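You operate a simulated robot arm through the tools that you are given. There is no shell and no other tool. Be economical: measure what you need, move in short steps, check, and stop when the job is done.

Carry out the task below with a simulated robot arm. There is one attempt and no reset: what you move stays moved.

TASK
Put the bottle labelled "water" from the top of the blue-drawer bench on top of the grey spool and the bottle labelled "green" on top of the blue spool.
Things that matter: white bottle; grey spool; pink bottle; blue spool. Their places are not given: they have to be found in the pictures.

It is judged by the outcome, as a careful person would: the job done as asked, and still so three seconds after it is handed in. It fails if anything else is knocked over, pushed out of place, dropped, spilled or broken.

THE ROBOT
A 7-joint arm with a two-finger parallel gripper, fixed in place. Base frame: the origin is at the foot of the arm, x ahead of it, y to its left, z up; the work surface is at about z = 0.82. Lengths are in m, angles in degrees, forces in N, time in s.
With the tool pointing down near the work surface it reaches from about 0.3 to 0.7 m from the base axis. Its first joint turns from -66.0 to 66.0 degrees. Payload 1.57 kg.
Tool frame: the origin (TCP) lies between the finger pads and is the grasp point; the fingertips stand 0.03 m ahead of it; z points along the fingers, y is the line along which they close. The gripper opens to 0.11 m. The fingers are 0.024 m wide and 0.012 m thick; the gripper's body (0.048 by 0.112 m) begins 0.078 m behind the TCP.
Orientation is that of the tool frame in the base frame, as [roll, pitch, yaw] about the fixed x, y, z axes, in that order (R = Rz(yaw) Ry(pitch) Rx(roll)). With the fingers straight down and closing along the base's y, the tool's x points along the base's -x, its y along +y and its z along -z.

THE INTERFACE
- The arm moves only by the tool drive_tool. Its argument "series" is text: rows parted by semicolons, each of 7 numbers parted by spaces: the shift along the base's x, y, z in cm, then the turn, a rotation vector about the base's x, y, z in degrees, then the opening, from 0 (shut) to 1 (fully open). In form: dx dy dz ax ay az jaw; .... A call has 1 to 8 rows; each row is the pose to reach, as a shift and turn from the pose commanded when the call began. A row lasts 0.2 s, in which the tool goes at most 0.05 m and 8.6 degrees; a call with a longer step from one row to the next is refused whole, and so is a gripper value outside its range. A pose out of reach is approached as far as the arm can. The call stops where the force on the tool passes 40 N (or 10 N more than at its start, if that is more) or the arm is blocked; 0.2 s more then pass. The fingers move at their own pace (about 0.108 m/s each) and stop on an object; they squeeze with about 24 N. The grip force told is the motor's: it shows also when the fingers shut on nothing. Time passes only in rows, and 0.2 s behind the last, so rows that repeat a pose let the fingers close. It gives the time, the measured TCP pose, the force on the tool (base axes), the opening and the grip force at its end, in the units of the frame above (readings bear some noise).
- Cameras (640 x 400 px; columns grow to the right, rows downward): "scene" is fixed at [0.1418, -0.3752, 1.4121]; the picture's right is [0.94, -0.35, 0.00], its down [-0.17, -0.46, -0.87] and it looks along [0.30, 0.81, -0.50] (base axes); focal length 336 px, centre (320, 200). "wrist" rides on the gripper at [-0.036, 0, -0.08] in the tool frame; the picture's right is [0.00, -1.00, 0.00], its down [0.97, 0.00, -0.24] and it looks along [0.24, 0.00, 0.97] (tool axes); focal length 218 px, centre (320, 200).
- get_image(camera): a new picture of that camera. No time passes.
- measure_at(camera, pixels): for up to 12 pixels [column, row] of the newest picture of that camera ("zoom" is the newest enlarged one), the place [x, y, z] in the base frame of the surface seen there, good to about 0.003 m. No time passes.
- enlarge(camera, box): a new picture of the part [left, top, right, bottom] of that camera's present view, enlarged. No time passes.
- close_job(): hands the job in; it is judged then, once.

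Work in short steps. Measure before you move; look again where a grasp or a placing could have gone wrong, and mend it. You have 60 turns and 24 pictures in all, the two below and enlarged ones among them. Open the gripper and draw the arm clear of the work before you hand the job in, unless the task says otherwise; then end with one line.

The tools are called after "Request:" by a JSON object that holds its "fn" and its "kwargs". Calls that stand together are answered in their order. drive_tool: Moves the arm, as the interface text tells. Its arguments: {"type":"object","properties":{"series":{"type":"string"}},"required":["series"]} The other tools are called the same way: get_image (camera) takes a picture; measure_at (camera, pixels) gives the place of the surface under pixels of a picture; enlarge (camera, box) takes an enlarged picture of a part of a camera's view; close_job () hands the job in.

At the start:

```text
time: 0.0
tool_pos: [0.2983, 0.2022, 1.0934]
tool_rot: [180.0, -0.1, 180.0]
contact_force: [-0.3, 0.2, 0.0]
opening: 0.1101
grasp_force: 0.1
```

scene: 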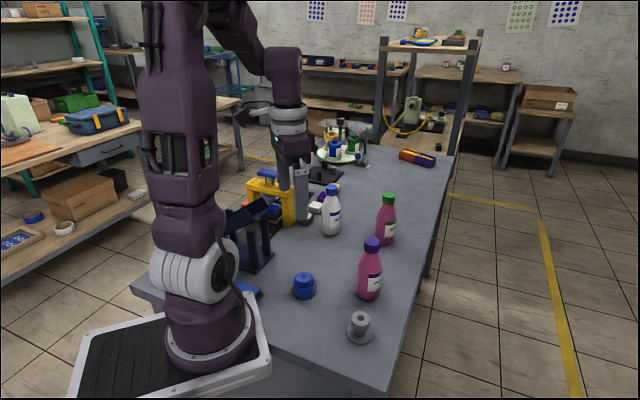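
wrist: 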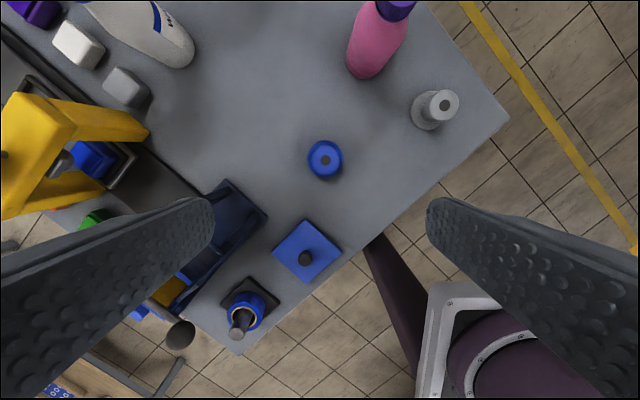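

The scene shows a white bottle (331,212) and two pink bottles (385,220), (371,270), with the spools at (304,286) and (360,327). I enlarge to read the labels.

Request:
{"fn": "enlarge", "kwargs": {"camera": "scene", "box": [270, 170, 430, 350]}}

Request:
{"fn": "enlarge", "kwargs": {"camera": "scene", "box": [310, 180, 410, 242]}}

```text
2.22 times, centred on (350, 260) of scene
```

zoom: 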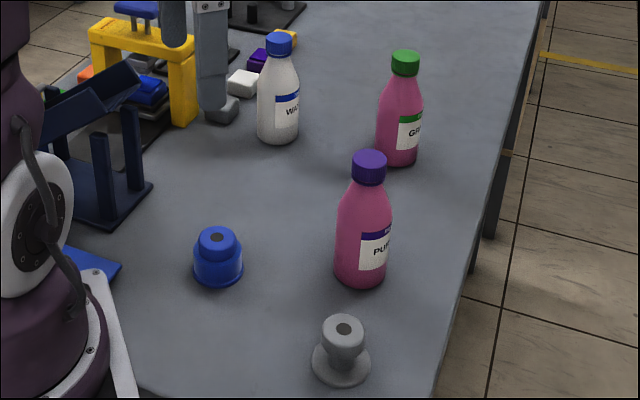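

```text
6.40 times, centred on (360, 211) of scene
```

zoom: 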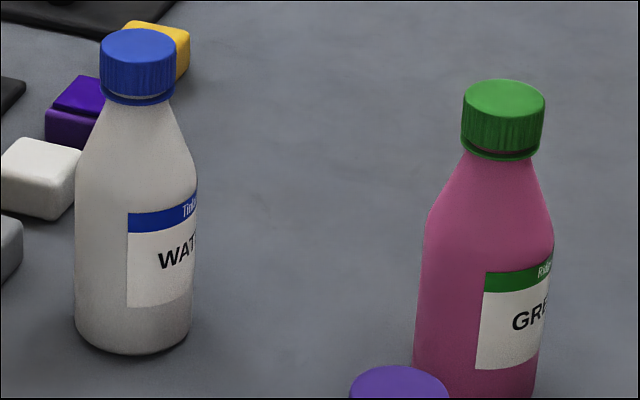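

The white bottle reads WATER and the green-capped one GREEN. Next I measure bottle and spool geometry.

Request:
{"fn": "measure_at", "kwargs": {"camera": "zoom", "pixels": [[138, 40], [138, 60], [78, 310], [135, 340], [193, 310], [505, 90], [505, 110], [417, 360], [545, 360], [103, 75], [174, 75], [430, 220]]}}

Request:
{"fn": "measure_at", "kwargs": {"camera": "scene", "pixels": [[331, 235], [385, 244], [304, 275], [304, 280], [298, 277], [311, 277], [361, 314], [361, 322], [352, 318], [370, 318], [360, 340], [373, 238]]}}

Request:
{"fn": "measure_at", "kwargs": {"camera": "wrist", "pixels": [[325, 152], [325, 168], [316, 160], [334, 160], [326, 143], [326, 178], [308, 160], [437, 95], [452, 105], [444, 91], [444, 115], [415, 120]]}}

Request:
{"fn": "enlarge", "kwargs": {"camera": "wrist", "box": [290, 70, 480, 190]}}

```text
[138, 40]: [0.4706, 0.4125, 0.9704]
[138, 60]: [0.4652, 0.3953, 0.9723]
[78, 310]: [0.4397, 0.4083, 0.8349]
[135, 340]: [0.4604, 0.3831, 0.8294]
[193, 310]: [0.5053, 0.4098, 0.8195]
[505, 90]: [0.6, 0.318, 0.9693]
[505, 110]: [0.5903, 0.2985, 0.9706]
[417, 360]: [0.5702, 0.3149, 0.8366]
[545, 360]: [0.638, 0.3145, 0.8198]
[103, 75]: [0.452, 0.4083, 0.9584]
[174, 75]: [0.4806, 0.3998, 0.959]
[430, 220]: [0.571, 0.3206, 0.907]
```

```text
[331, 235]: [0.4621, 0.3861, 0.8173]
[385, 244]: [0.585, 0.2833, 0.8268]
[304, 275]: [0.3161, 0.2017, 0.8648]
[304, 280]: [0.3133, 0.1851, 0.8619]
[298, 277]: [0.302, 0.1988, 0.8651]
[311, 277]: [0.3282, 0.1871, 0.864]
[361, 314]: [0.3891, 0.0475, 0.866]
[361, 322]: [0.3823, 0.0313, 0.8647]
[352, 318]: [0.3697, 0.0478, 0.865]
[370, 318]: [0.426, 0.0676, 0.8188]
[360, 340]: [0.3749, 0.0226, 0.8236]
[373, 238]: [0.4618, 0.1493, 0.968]
```

```text
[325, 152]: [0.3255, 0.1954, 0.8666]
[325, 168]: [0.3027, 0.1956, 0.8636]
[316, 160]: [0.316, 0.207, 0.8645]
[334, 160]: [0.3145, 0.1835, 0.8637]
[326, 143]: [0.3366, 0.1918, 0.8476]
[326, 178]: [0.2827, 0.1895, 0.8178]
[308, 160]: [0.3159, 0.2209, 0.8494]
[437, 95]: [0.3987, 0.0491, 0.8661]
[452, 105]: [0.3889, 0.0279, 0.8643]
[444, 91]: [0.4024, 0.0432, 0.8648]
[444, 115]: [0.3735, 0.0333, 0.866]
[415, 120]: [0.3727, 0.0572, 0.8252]
```

```text
3.33 times, centred on (385, 130) of wrist
```

zoom: 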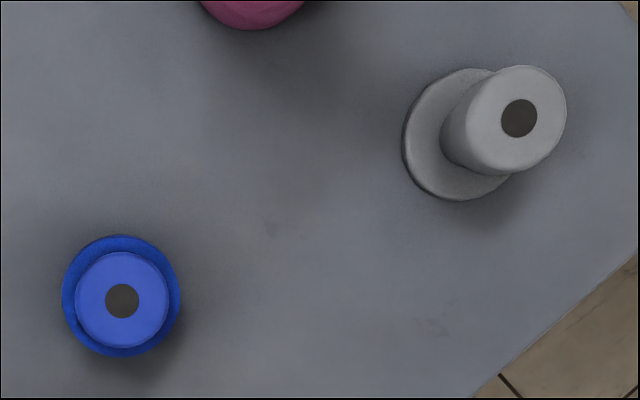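

White bottle is at about (0.468,0.405), top z 0.971; pink at about (0.595,0.309); grey spool top about (0.389,0.039,0.865), blue about (0.314,0.195,0.865). I refine the spool centres, check the obstacles by the white bottle, and rise over it.

Request:
{"fn": "measure_at", "kwargs": {"camera": "zoom", "pixels": [[80, 300], [164, 300], [122, 258], [122, 342], [478, 122], [560, 114], [519, 72], [519, 166], [410, 140], [450, 196]]}}

Request:
{"fn": "measure_at", "kwargs": {"camera": "scene", "pixels": [[315, 205], [322, 193], [262, 183], [285, 190], [283, 205], [306, 218], [324, 155]]}}

Request:
{"fn": "drive_tool", "kwargs": {"series": "0 0 3 0 0 0 0.9; 3 4 3.5 0 0 0 0.9; 6 8 3.5 0 0 0 0.9; 9 12 3.5 0 0 0 0.9; 12 15 3.5 0 0 0 0.9; 15 18 3.5 0 0 0 0.9; 17 20.2 3.5 0 0 0 0.9; 17 20.2 3.5 0 0 0 0.9"}}

Request:
{"fn": "get_image", "kwargs": {"camera": "wrist"}}

```text
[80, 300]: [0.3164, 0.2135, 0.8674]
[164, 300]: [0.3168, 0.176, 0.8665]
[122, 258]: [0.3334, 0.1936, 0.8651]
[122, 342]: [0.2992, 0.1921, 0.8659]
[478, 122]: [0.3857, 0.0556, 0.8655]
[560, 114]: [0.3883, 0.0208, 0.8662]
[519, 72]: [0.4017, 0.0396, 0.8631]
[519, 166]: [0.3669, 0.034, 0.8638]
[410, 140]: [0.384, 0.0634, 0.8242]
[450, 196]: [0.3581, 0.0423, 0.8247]
```

```text
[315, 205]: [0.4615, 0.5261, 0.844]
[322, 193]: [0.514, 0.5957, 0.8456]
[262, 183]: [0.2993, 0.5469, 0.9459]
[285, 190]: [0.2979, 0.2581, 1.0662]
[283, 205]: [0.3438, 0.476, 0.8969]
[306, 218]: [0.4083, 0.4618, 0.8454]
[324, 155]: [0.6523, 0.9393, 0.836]
```

```text
refused: row 2 steps farther than a row can; nothing moved
```

```text
18 pictures are left
```

wrist: 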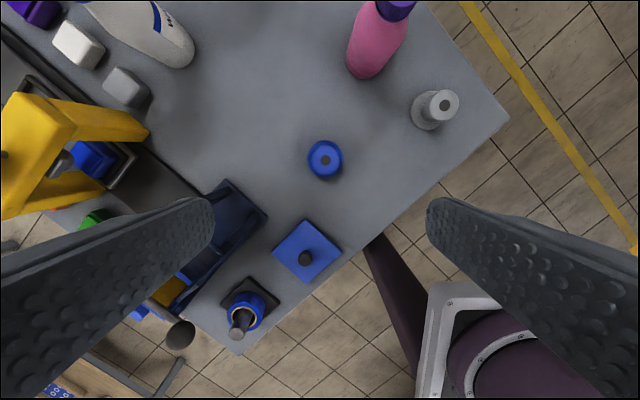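

The first move was refused for an over-long step; I resend with shorter steps.

Request:
{"fn": "drive_tool", "kwargs": {"series": "0 0 3.5 0 0 0 0.9; 2.8 3.4 3.5 0 0 0 0.9; 5.6 6.8 3.5 0 0 0 0.9; 8.4 10.2 3.5 0 0 0 0.9; 11.2 13.6 3.5 0 0 0 0.9; 14 17 3.5 0 0 0 0.9; 17 20.2 3.5 0 0 0 0.9; 17 20.2 3.5 0 0 0 0.9"}}

Request:
{"fn": "get_image", "kwargs": {"camera": "wrist"}}

```text
time: 1.8
tool_pos: [0.4595, 0.395, 1.1271]
tool_rot: [-179.9, 0.0, 180.0]
contact_force: [-0.5, -0.4, 0.0]
opening: 0.0992
grasp_force: 0.0
out of reach, approached as far as the arm can: row 7, 8
```

```text
17 pictures are left
```

wrist: 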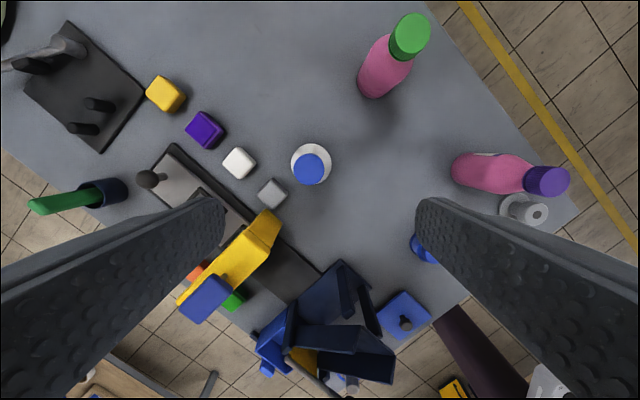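

At this height the reach is slightly short; lower should be fine. I measure the cap and both bottles in this view.

Request:
{"fn": "measure_at", "kwargs": {"camera": "wrist", "pixels": [[294, 169], [323, 169], [308, 155], [308, 183], [311, 146], [292, 160], [331, 162], [390, 35], [430, 35], [411, 16], [411, 56]]}}

```text
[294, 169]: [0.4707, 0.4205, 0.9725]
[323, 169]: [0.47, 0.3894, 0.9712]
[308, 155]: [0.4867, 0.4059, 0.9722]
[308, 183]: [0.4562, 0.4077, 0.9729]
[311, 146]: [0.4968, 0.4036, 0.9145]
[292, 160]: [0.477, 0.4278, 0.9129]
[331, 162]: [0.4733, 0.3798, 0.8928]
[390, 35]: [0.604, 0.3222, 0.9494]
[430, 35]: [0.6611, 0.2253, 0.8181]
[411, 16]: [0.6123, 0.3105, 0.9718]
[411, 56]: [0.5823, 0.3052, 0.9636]
```

White bottle centre is (0.471,0.405). Descend to just above the cap and read the pose.

Request:
{"fn": "drive_tool", "kwargs": {"series": "0 0 -4 0 0 0 0.9; 0 0 -8 0 0 0 0.9; 0 0 -10 0 0 0 0.9; 0 0 -10 0 0 0 0.9"}}

```text
time: 2.8
tool_pos: [0.4607, 0.3951, 1.0267]
tool_rot: [-180.0, 0.0, -180.0]
contact_force: [-0.2, -0.3, 1.1]
opening: 0.099
grasp_force: 0.0
```

Now shift to (0.471,0.405) and descend to z 0.905.

Request:
{"fn": "drive_tool", "kwargs": {"series": "1 1 0 0 0 0 0.9; 1 1 -3 0 0 0 0.9; 1 1 -6 0 0 0 0.9; 1 1 -9 0 0 0 0.9; 1 1 -12.2 0 0 0 0.9; 1 1 -12.2 0 0 0 0.9"}}

```text
time: 4.2
tool_pos: [0.4705, 0.4036, 0.9059]
tool_rot: [180.0, 0.1, -179.9]
contact_force: [0.3, 0.5, 0.5]
opening: 0.0992
grasp_force: 0.2
```

Positioned around the bottle without contact; close the fingers.

Request:
{"fn": "drive_tool", "kwargs": {"series": "0 0 0 0 0 0 0.6; 0 0 0 0 0 0 0.45; 0 0 0 0 0 0 0.3; 0 0 0 0 0 0 0.3; 0 0 0 0 0 0 0.3"}}

Request:
{"fn": "get_image", "kwargs": {"camera": "wrist"}}

```text
time: 5.4
tool_pos: [0.4707, 0.405, 0.9058]
tool_rot: [-179.9, -0.1, -180.0]
contact_force: [-1.1, 0.6, 0.0]
opening: 0.0537
grasp_force: 23.8
```

```text
16 pictures are left
```

wrist: 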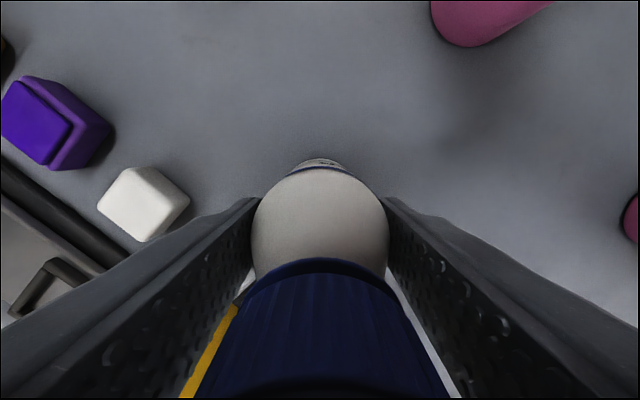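

Gripped at 0.0537 m. Lift gently to check the hold.

Request:
{"fn": "drive_tool", "kwargs": {"series": "0 0 1 0 0 0 0.3; 0 0 3 0 0 0 0.3; 0 0 6 0 0 0 0.3; 0 0 9 0 0 0 0.3; 0 0 12 0 0 0 0.3; -1.5 -1.5 15 0 0 0 0.3; -3 -3 17 0 0 0 0.3; -3 -3 17 0 0 0 0.3"}}

Request:
{"fn": "get_image", "kwargs": {"camera": "scene"}}

```text
time: 7.2
tool_pos: [0.4402, 0.3756, 1.0739]
tool_rot: [-179.9, 0.0, 180.0]
contact_force: [0.5, 0.3, -2.3]
opening: 0.0537
grasp_force: 24.3
```

```text
15 pictures are left
```

scene: 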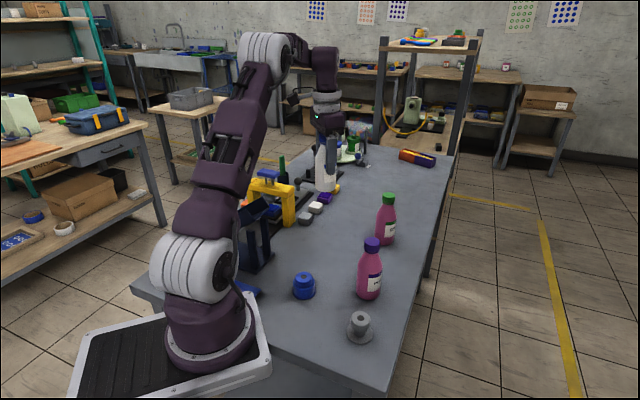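

Bottle held cleanly. Carry it toward the grey spool, passing on the robot side of the purple-capped bottle.

Request:
{"fn": "drive_tool", "kwargs": {"series": "-2 -4 0 0 0 0 0.3; -4 -8 0 0 0 0 0.3; -6 -12 0 0 0 0 0.3; -7.5 -16 0 0 0 0 0.3; -8 -20 0 0 0 0 0.3; -8 -24 0 0 0 0 0.3; -7.3 -28 0 0 0 0 0.3; -6.4 -31.5 0 0 0 0 0.3"}}

Request:
{"fn": "drive_tool", "kwargs": {"series": "1 -2.2 0 0 0 0 0.3; 1 -2.2 0 0 0 0 0.3"}}

Request:
{"fn": "get_image", "kwargs": {"camera": "scene"}}

```text
time: 9.0
tool_pos: [0.3746, 0.0632, 1.0759]
tool_rot: [-179.9, 0.0, 180.0]
contact_force: [0.6, 0.6, -1.5]
opening: 0.0537
grasp_force: 23.3
```

```text
time: 9.6
tool_pos: [0.3857, 0.0409, 1.0747]
tool_rot: [180.0, 0.0, 180.0]
contact_force: [-0.4, 0.0, -2.2]
opening: 0.0539
grasp_force: 24.3
```

```text
14 pictures are left
```

scene: 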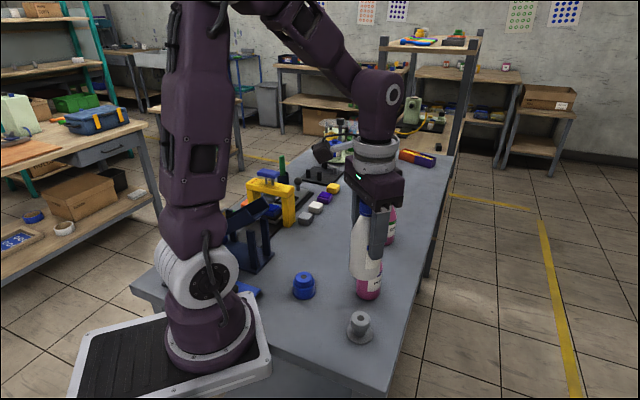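

Aligned above the grey spool (0.386,0.038). Lower to just above its top (contact expected at TCP z about 0.952).

Request:
{"fn": "drive_tool", "kwargs": {"series": "0 -0.25 -3 0 0 0 0.3; 0 -0.25 -6 0 0 0 0.3; 0 -0.25 -9 0 0 0 0.3; 0 -0.25 -11 0 0 0 0.3; 0 -0.25 -11.5 0 0 0 0.3; 0 -0.25 -11.5 0 0 0 0.3"}}

Request:
{"fn": "enlarge", "kwargs": {"camera": "scene", "box": [300, 220, 430, 350]}}

```text
time: 11.0
tool_pos: [0.3847, 0.0381, 0.9588]
tool_rot: [179.9, 0.1, -180.0]
contact_force: [1.3, -0.1, -1.6]
opening: 0.054
grasp_force: 24.1
```

```text
3.08 times, centred on (365, 285) of scene
```

zoom: 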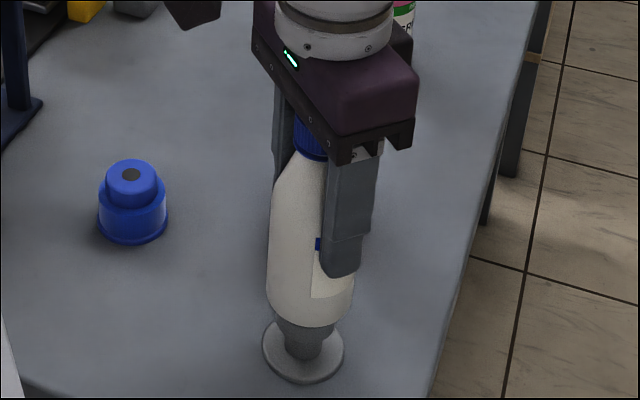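

The bottle is centred over the spool at a few mm height. Lower in small steps until force appears.

Request:
{"fn": "drive_tool", "kwargs": {"series": "0.1 0 -0.3 0 0 0 0.3; 0.1 0 -0.5 0 0 0 0.3; 0.1 0 -0.6 0 0 0 0.3; 0.1 0 -0.6 0 0 0 0.3"}}

```text
time: 12.0
tool_pos: [0.3876, 0.0365, 0.9545]
tool_rot: [180.0, 0.0, 179.9]
contact_force: [-1.1, 0.0, -1.6]
opening: 0.0538
grasp_force: 24.2
```

Request:
{"fn": "drive_tool", "kwargs": {"series": "0 0 -0.1 0 0 0 0.3; 0 0 -0.2 0 0 0 0.3; 0 0 -0.2 0 0 0 0.3"}}

```text
time: 12.8
tool_pos: [0.3879, 0.0351, 0.9521]
tool_rot: [-180.0, 0.0, 180.0]
contact_force: [-0.3, 0.3, -2.3]
opening: 0.0537
grasp_force: 24.1
```

Still no load; continue in 1 mm steps.

Request:
{"fn": "drive_tool", "kwargs": {"series": "0 0.1 -0.1 0 0 0 0.3; 0 0.1 -0.2 0 0 0 0.3; 0 0.1 -0.2 0 0 0 0.3"}}

```text
time: 13.6
tool_pos: [0.3875, 0.037, 0.95]
tool_rot: [180.0, 0.1, 179.9]
contact_force: [0.9, -3.6, 18.3]
opening: 0.0537
grasp_force: 24.0
```

Contact (18 N up). Ease up 1 mm and open gradually.

Request:
{"fn": "drive_tool", "kwargs": {"series": "0 0 0.1 0 0 0 0.3; 0 0 0.1 0 0 0 0.5; 0 0 0.1 0 0 0 0.6; 0 0 0.1 0 0 0 0.75; 0 0 0.1 0 0 0 0.8; 0 0 0.1 0 0 0 0.8"}}

Request:
{"fn": "enlarge", "kwargs": {"camera": "scene", "box": [300, 220, 430, 350]}}

```text
time: 15.0
tool_pos: [0.3874, 0.0371, 0.9519]
tool_rot: [-180.0, 0.0, -180.0]
contact_force: [-0.2, -0.5, -0.4]
opening: 0.0878
grasp_force: 0.1
```

```text
3.08 times, centred on (365, 285) of scene
```

zoom: 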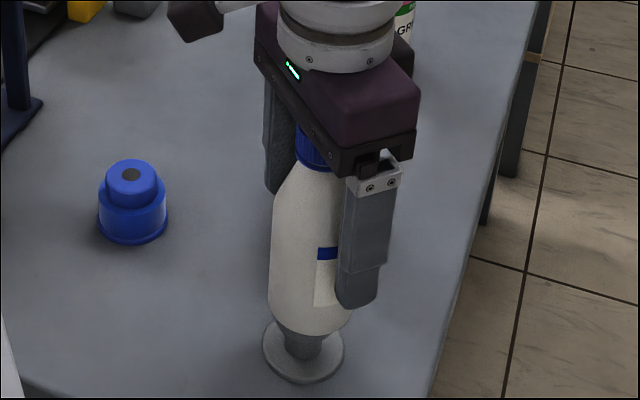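

The bottle stands upright on the spool. Raise straight up, well clear of its cap (top about 1.02).

Request:
{"fn": "drive_tool", "kwargs": {"series": "0 0 1.5 0 0 0 0.85; 0 0 4 0 0 0 0.9; 0 0 7 0 0 0 0.9; 0 0 10 0 0 0 0.9; 0 0 12.5 0 0 0 0.9; 0 0 12.5 0 0 0 0.9"}}

Request:
{"fn": "get_image", "kwargs": {"camera": "scene"}}

```text
time: 16.4
tool_pos: [0.3877, 0.0357, 1.0774]
tool_rot: [-180.0, 0.1, 180.0]
contact_force: [0.8, 0.2, -0.1]
opening: 0.099
grasp_force: 0.0
```

```text
11 pictures are left
```

scene: 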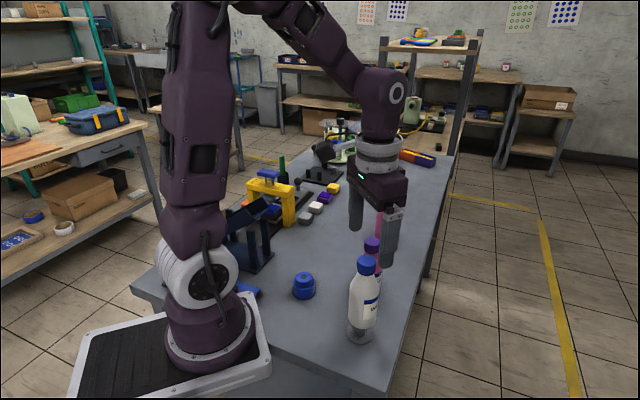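

White bottle is stable on the grey spool. Move over toward the pink green-cap bottle, stopping short at (0.49,0.309).

Request:
{"fn": "drive_tool", "kwargs": {"series": "1 3.9 0 0 0 0 0.9; 2.3 7.8 0 0 0 0 0.9; 3.6 11.7 0 0 0 0 0.9; 5 15.6 0 0 0 0 0.9; 6.4 19.5 -1 0 0 0 0.9; 8 23.4 -2 0 0 0 0.9; 10 27.2 -3 0 0 0 0.9; 10 27.2 -3 0 0 0 0.9"}}

Request:
{"fn": "get_image", "kwargs": {"camera": "wrist"}}

```text
time: 18.2
tool_pos: [0.4889, 0.31, 1.0454]
tool_rot: [180.0, 0.0, -180.0]
contact_force: [-0.1, 0.9, 1.0]
opening: 0.0992
grasp_force: 0.0
```

```text
10 pictures are left
```

wrist: 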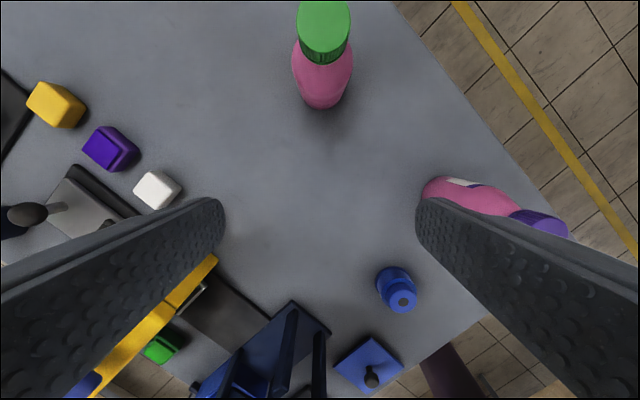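

Request:
{"fn": "measure_at", "kwargs": {"camera": "wrist", "pixels": [[302, 25], [346, 25], [324, 5], [324, 47], [295, 70], [351, 70], [323, 100], [324, 25]]}}

```text
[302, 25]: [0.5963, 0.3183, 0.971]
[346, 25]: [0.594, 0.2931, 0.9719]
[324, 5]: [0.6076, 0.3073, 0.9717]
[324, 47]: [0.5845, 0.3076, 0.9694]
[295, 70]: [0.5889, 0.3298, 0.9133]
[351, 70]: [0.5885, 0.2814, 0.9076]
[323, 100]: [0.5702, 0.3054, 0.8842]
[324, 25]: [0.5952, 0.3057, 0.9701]
```

Pink bottle centre is (0.596,0.306), top 0.971. Try to get over it at z 1.02 (fingertips 0.99).

Request:
{"fn": "drive_tool", "kwargs": {"series": "3 -0.3 -1.5 0 0 0 0.9; 6 -0.3 -2.5 0 0 0 0.9; 9 -0.3 -2.5 0 0 0 0.9; 10.7 -0.3 -2.5 0 0 0 0.9; 10.7 -0.3 -2.5 0 0 0 0.9"}}

```text
time: 19.4
tool_pos: [0.5882, 0.3049, 1.0214]
tool_rot: [-180.0, -0.2, 179.9]
contact_force: [0.4, -0.8, 0.7]
opening: 0.0989
grasp_force: 0.1
out of reach, approached as far as the arm can: row 4, 5
```

Within 8 mm; descend around it while finishing the shift.

Request:
{"fn": "drive_tool", "kwargs": {"series": "0 0 -3 0 0 0 0.9; 0.4 0.1 -6 0 0 0 0.9; 0.7 0.1 -9 0 0 0 0.9; 0.7 0.1 -11.6 0 0 0 0.9; 0.7 0.1 -11.6 0 0 0 0.9"}}

```text
time: 20.6
tool_pos: [0.5937, 0.3064, 0.9059]
tool_rot: [-180.0, 0.0, 180.0]
contact_force: [0.5, 0.3, 0.2]
opening: 0.0989
grasp_force: 0.1
```

In place; close.

Request:
{"fn": "drive_tool", "kwargs": {"series": "0.1 0 0 0 0 0 0.6; 0.1 0 0 0 0 0 0.45; 0.1 0 0 0 0 0 0.3; 0.1 0 0 0 0 0 0.3; 0.1 0 0 0 0 0 0.3"}}

Request:
{"fn": "drive_tool", "kwargs": {"series": "0 0 1 0 0 0 0.3; 0 0 3 0 0 0 0.3; 0 0 5 0 0 0 0.3; -2 0 8 0 0 0 0.3; -4.5 0 11 0 0 0 0.3; -7.5 0 13.5 0 0 0 0.3; -11 0 16 0 0 0 0.3; -11 0 16 0 0 0 0.3"}}

Request:
{"fn": "get_image", "kwargs": {"camera": "scene"}}

```text
time: 21.8
tool_pos: [0.5954, 0.3061, 0.9054]
tool_rot: [180.0, -0.1, -180.0]
contact_force: [-0.2, 0.8, 1.0]
opening: 0.0543
grasp_force: 24.3
```

```text
time: 23.6
tool_pos: [0.4856, 0.3065, 1.0647]
tool_rot: [-180.0, 0.0, 180.0]
contact_force: [0.6, 0.8, -2.6]
opening: 0.0542
grasp_force: 24.3
```

```text
9 pictures are left
```

scene: 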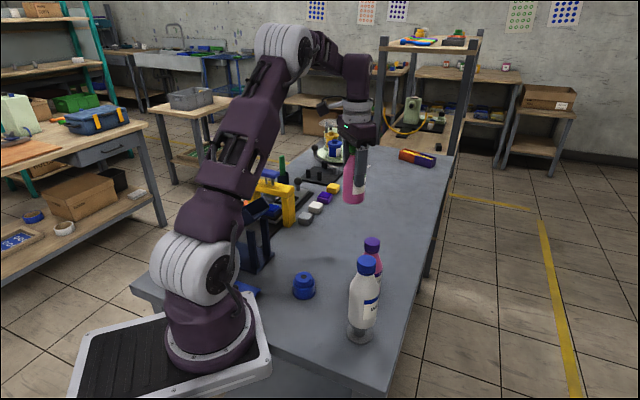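

Held. Check the dark-blue holder's extent near the blue spool, and re-measure the spool from the scene view.

Request:
{"fn": "measure_at", "kwargs": {"camera": "scene", "pixels": [[275, 207], [262, 200], [266, 245], [272, 262], [250, 215], [242, 212], [304, 277], [298, 277], [310, 277], [257, 292]]}}

Request:
{"fn": "drive_tool", "kwargs": {"series": "-3.5 -2.3 0 0 0 0 0.3; -7 -4.6 0 0 0 0 0.3; -10.5 -6.9 0 0 0 0 0.3; -14 -9.2 0 0 0 0 0.3; -17 -11.2 0 0 0 0 0.3; -17 -11.2 0 0 0 0 0.3"}}

Request:
{"fn": "get_image", "kwargs": {"camera": "scene"}}

```text
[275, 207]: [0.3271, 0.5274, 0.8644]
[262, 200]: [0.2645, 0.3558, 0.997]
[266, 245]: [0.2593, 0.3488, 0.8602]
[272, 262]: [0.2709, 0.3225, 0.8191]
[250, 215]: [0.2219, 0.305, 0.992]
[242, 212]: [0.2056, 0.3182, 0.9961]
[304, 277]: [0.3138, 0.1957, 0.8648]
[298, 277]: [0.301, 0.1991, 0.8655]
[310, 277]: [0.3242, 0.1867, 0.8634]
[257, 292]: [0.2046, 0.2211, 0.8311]
```

```text
time: 25.0
tool_pos: [0.3123, 0.1971, 1.0665]
tool_rot: [179.9, 0.1, 180.0]
contact_force: [0.5, 0.3, -2.3]
opening: 0.0541
grasp_force: 23.5
```

```text
8 pictures are left
```

scene: 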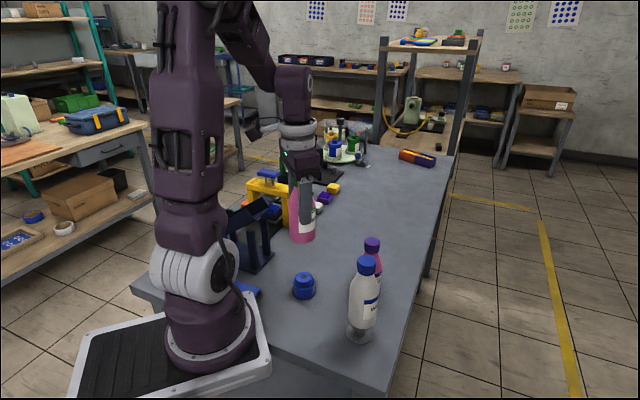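

Holder is clear (y ≥ 0.305). Lower to just above the blue spool.

Request:
{"fn": "drive_tool", "kwargs": {"series": "0 -0.1 -3 0 0 0 0.3; 0 -0.1 -6 0 0 0 0.3; 0 -0.1 -8.5 0 0 0 0.3; 0 -0.1 -10.2 0 0 0 0.3; 0 -0.1 -10.6 0 0 0 0.3; 0 -0.1 -10.6 0 0 0 0.3"}}

Request:
{"fn": "enlarge", "kwargs": {"camera": "scene", "box": [240, 190, 370, 320]}}

```text
time: 26.4
tool_pos: [0.3132, 0.1933, 0.9603]
tool_rot: [180.0, 0.0, 180.0]
contact_force: [0.7, -0.1, -1.7]
opening: 0.054
grasp_force: 23.6
```

```text
3.08 times, centred on (305, 255) of scene
```

zoom: 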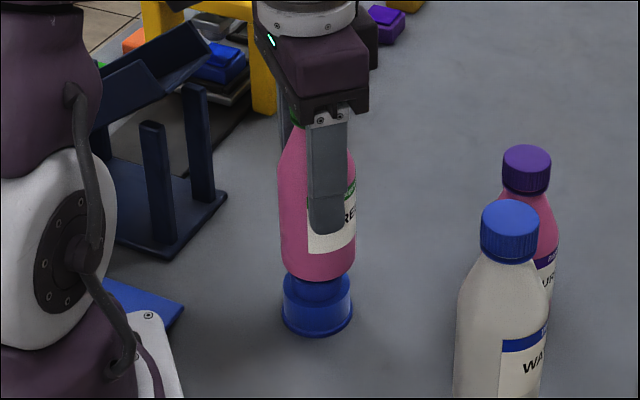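

Well centred. Lower in small steps to contact (+2 mm in x).

Request:
{"fn": "drive_tool", "kwargs": {"series": "0.2 0.1 -0.4 0 0 0 0.3; 0.2 0.1 -0.7 0 0 0 0.3; 0.2 0.1 -0.8 0 0 0 0.3; 0.2 0.1 -0.8 0 0 0 0.3"}}

Request:
{"fn": "drive_tool", "kwargs": {"series": "0 0 -0.1 0 0 0 0.3; 0 0 -0.1 0 0 0 0.3"}}

```text
time: 27.4
tool_pos: [0.3159, 0.1948, 0.9513]
tool_rot: [179.9, 0.0, -180.0]
contact_force: [-0.4, -0.4, -2.6]
opening: 0.0544
grasp_force: 23.9
```

```text
time: 28.0
tool_pos: [0.316, 0.1946, 0.9508]
tool_rot: [179.9, 0.1, -180.0]
contact_force: [-0.8, 0.7, 13.4]
opening: 0.0543
grasp_force: 24.0
```

Contact at z 0.951. Release gradually.

Request:
{"fn": "drive_tool", "kwargs": {"series": "0 0 0.1 0 0 0 0.3; 0 0 0.1 0 0 0 0.5; 0 0 0.1 0 0 0 0.6; 0 0 0.1 0 0 0 0.75; 0 0 0.1 0 0 0 0.8; 0 0 0.1 0 0 0 0.8"}}

Request:
{"fn": "drive_tool", "kwargs": {"series": "0 0 1.5 0 0 0 0.85; 0 0 4 0 0 0 0.9; 0 0 7 0 0 0 0.9; 0 0 10 0 0 0 0.9; 0 0 13 0 0 0 0.9; 0 0 15 0 0 0 0.9; 0 0 15 0 0 0 0.9"}}

Request:
{"fn": "get_image", "kwargs": {"camera": "scene"}}

```text
time: 29.4
tool_pos: [0.315, 0.1949, 0.9519]
tool_rot: [-179.9, 0.0, -180.0]
contact_force: [0.1, 0.6, 0.1]
opening: 0.0879
grasp_force: 0.2
```

```text
time: 31.0
tool_pos: [0.3161, 0.1968, 1.102]
tool_rot: [-179.9, 0.0, -179.9]
contact_force: [0.3, -0.6, 0.3]
opening: 0.099
grasp_force: 0.1
```

```text
6 pictures are left
```

scene: 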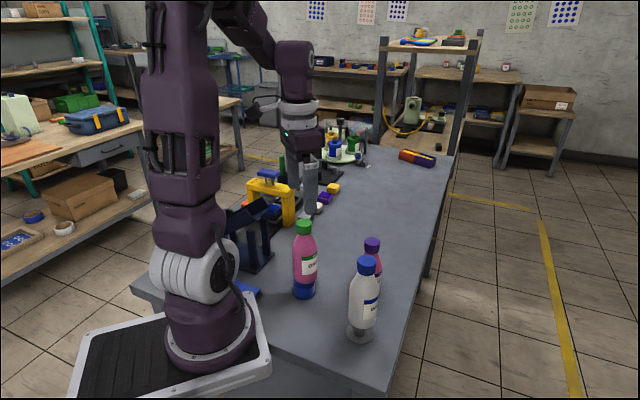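

Both bottles stand upright on their spools. Draw the arm aside at height over the open bench, then check once.

Request:
{"fn": "drive_tool", "kwargs": {"series": "2 2 1 0 0 0 0.9; 5 4 1 0 0 0 0.9; 8 6 1 0 0 0 0.9; 11 8 1 0 0 0 0.9; 13 9 1 0 0 0 0.9; 13 9 1 0 0 0 0.9"}}

Request:
{"fn": "enlarge", "kwargs": {"camera": "scene", "box": [230, 190, 430, 350]}}

```text
time: 32.4
tool_pos: [0.4484, 0.2845, 1.1106]
tool_rot: [180.0, 0.0, -180.0]
contact_force: [-0.3, 0.4, -0.2]
opening: 0.0989
grasp_force: 0.0
```

```text
2.50 times, centred on (330, 270) of scene
```

zoom: 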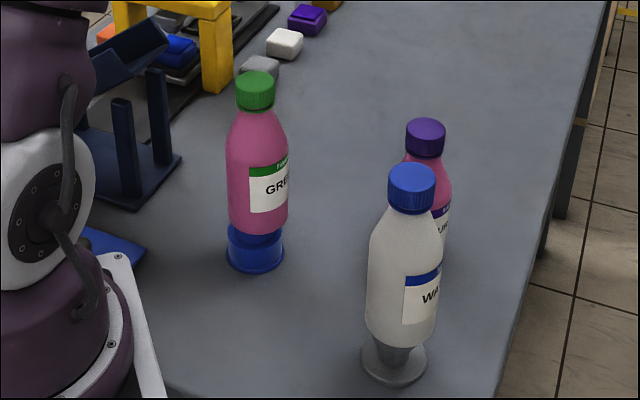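

Everything is upright and stable, the gripper is open and clear; handing in.

Request:
{"fn": "close_job", "kwargs": {}}

```text
The job is handed in.
```

The "water" bottle is standing on the grey spool and the "green" bottle on the blue spool; nothing else was disturbed in the final view, and the job is handed in.
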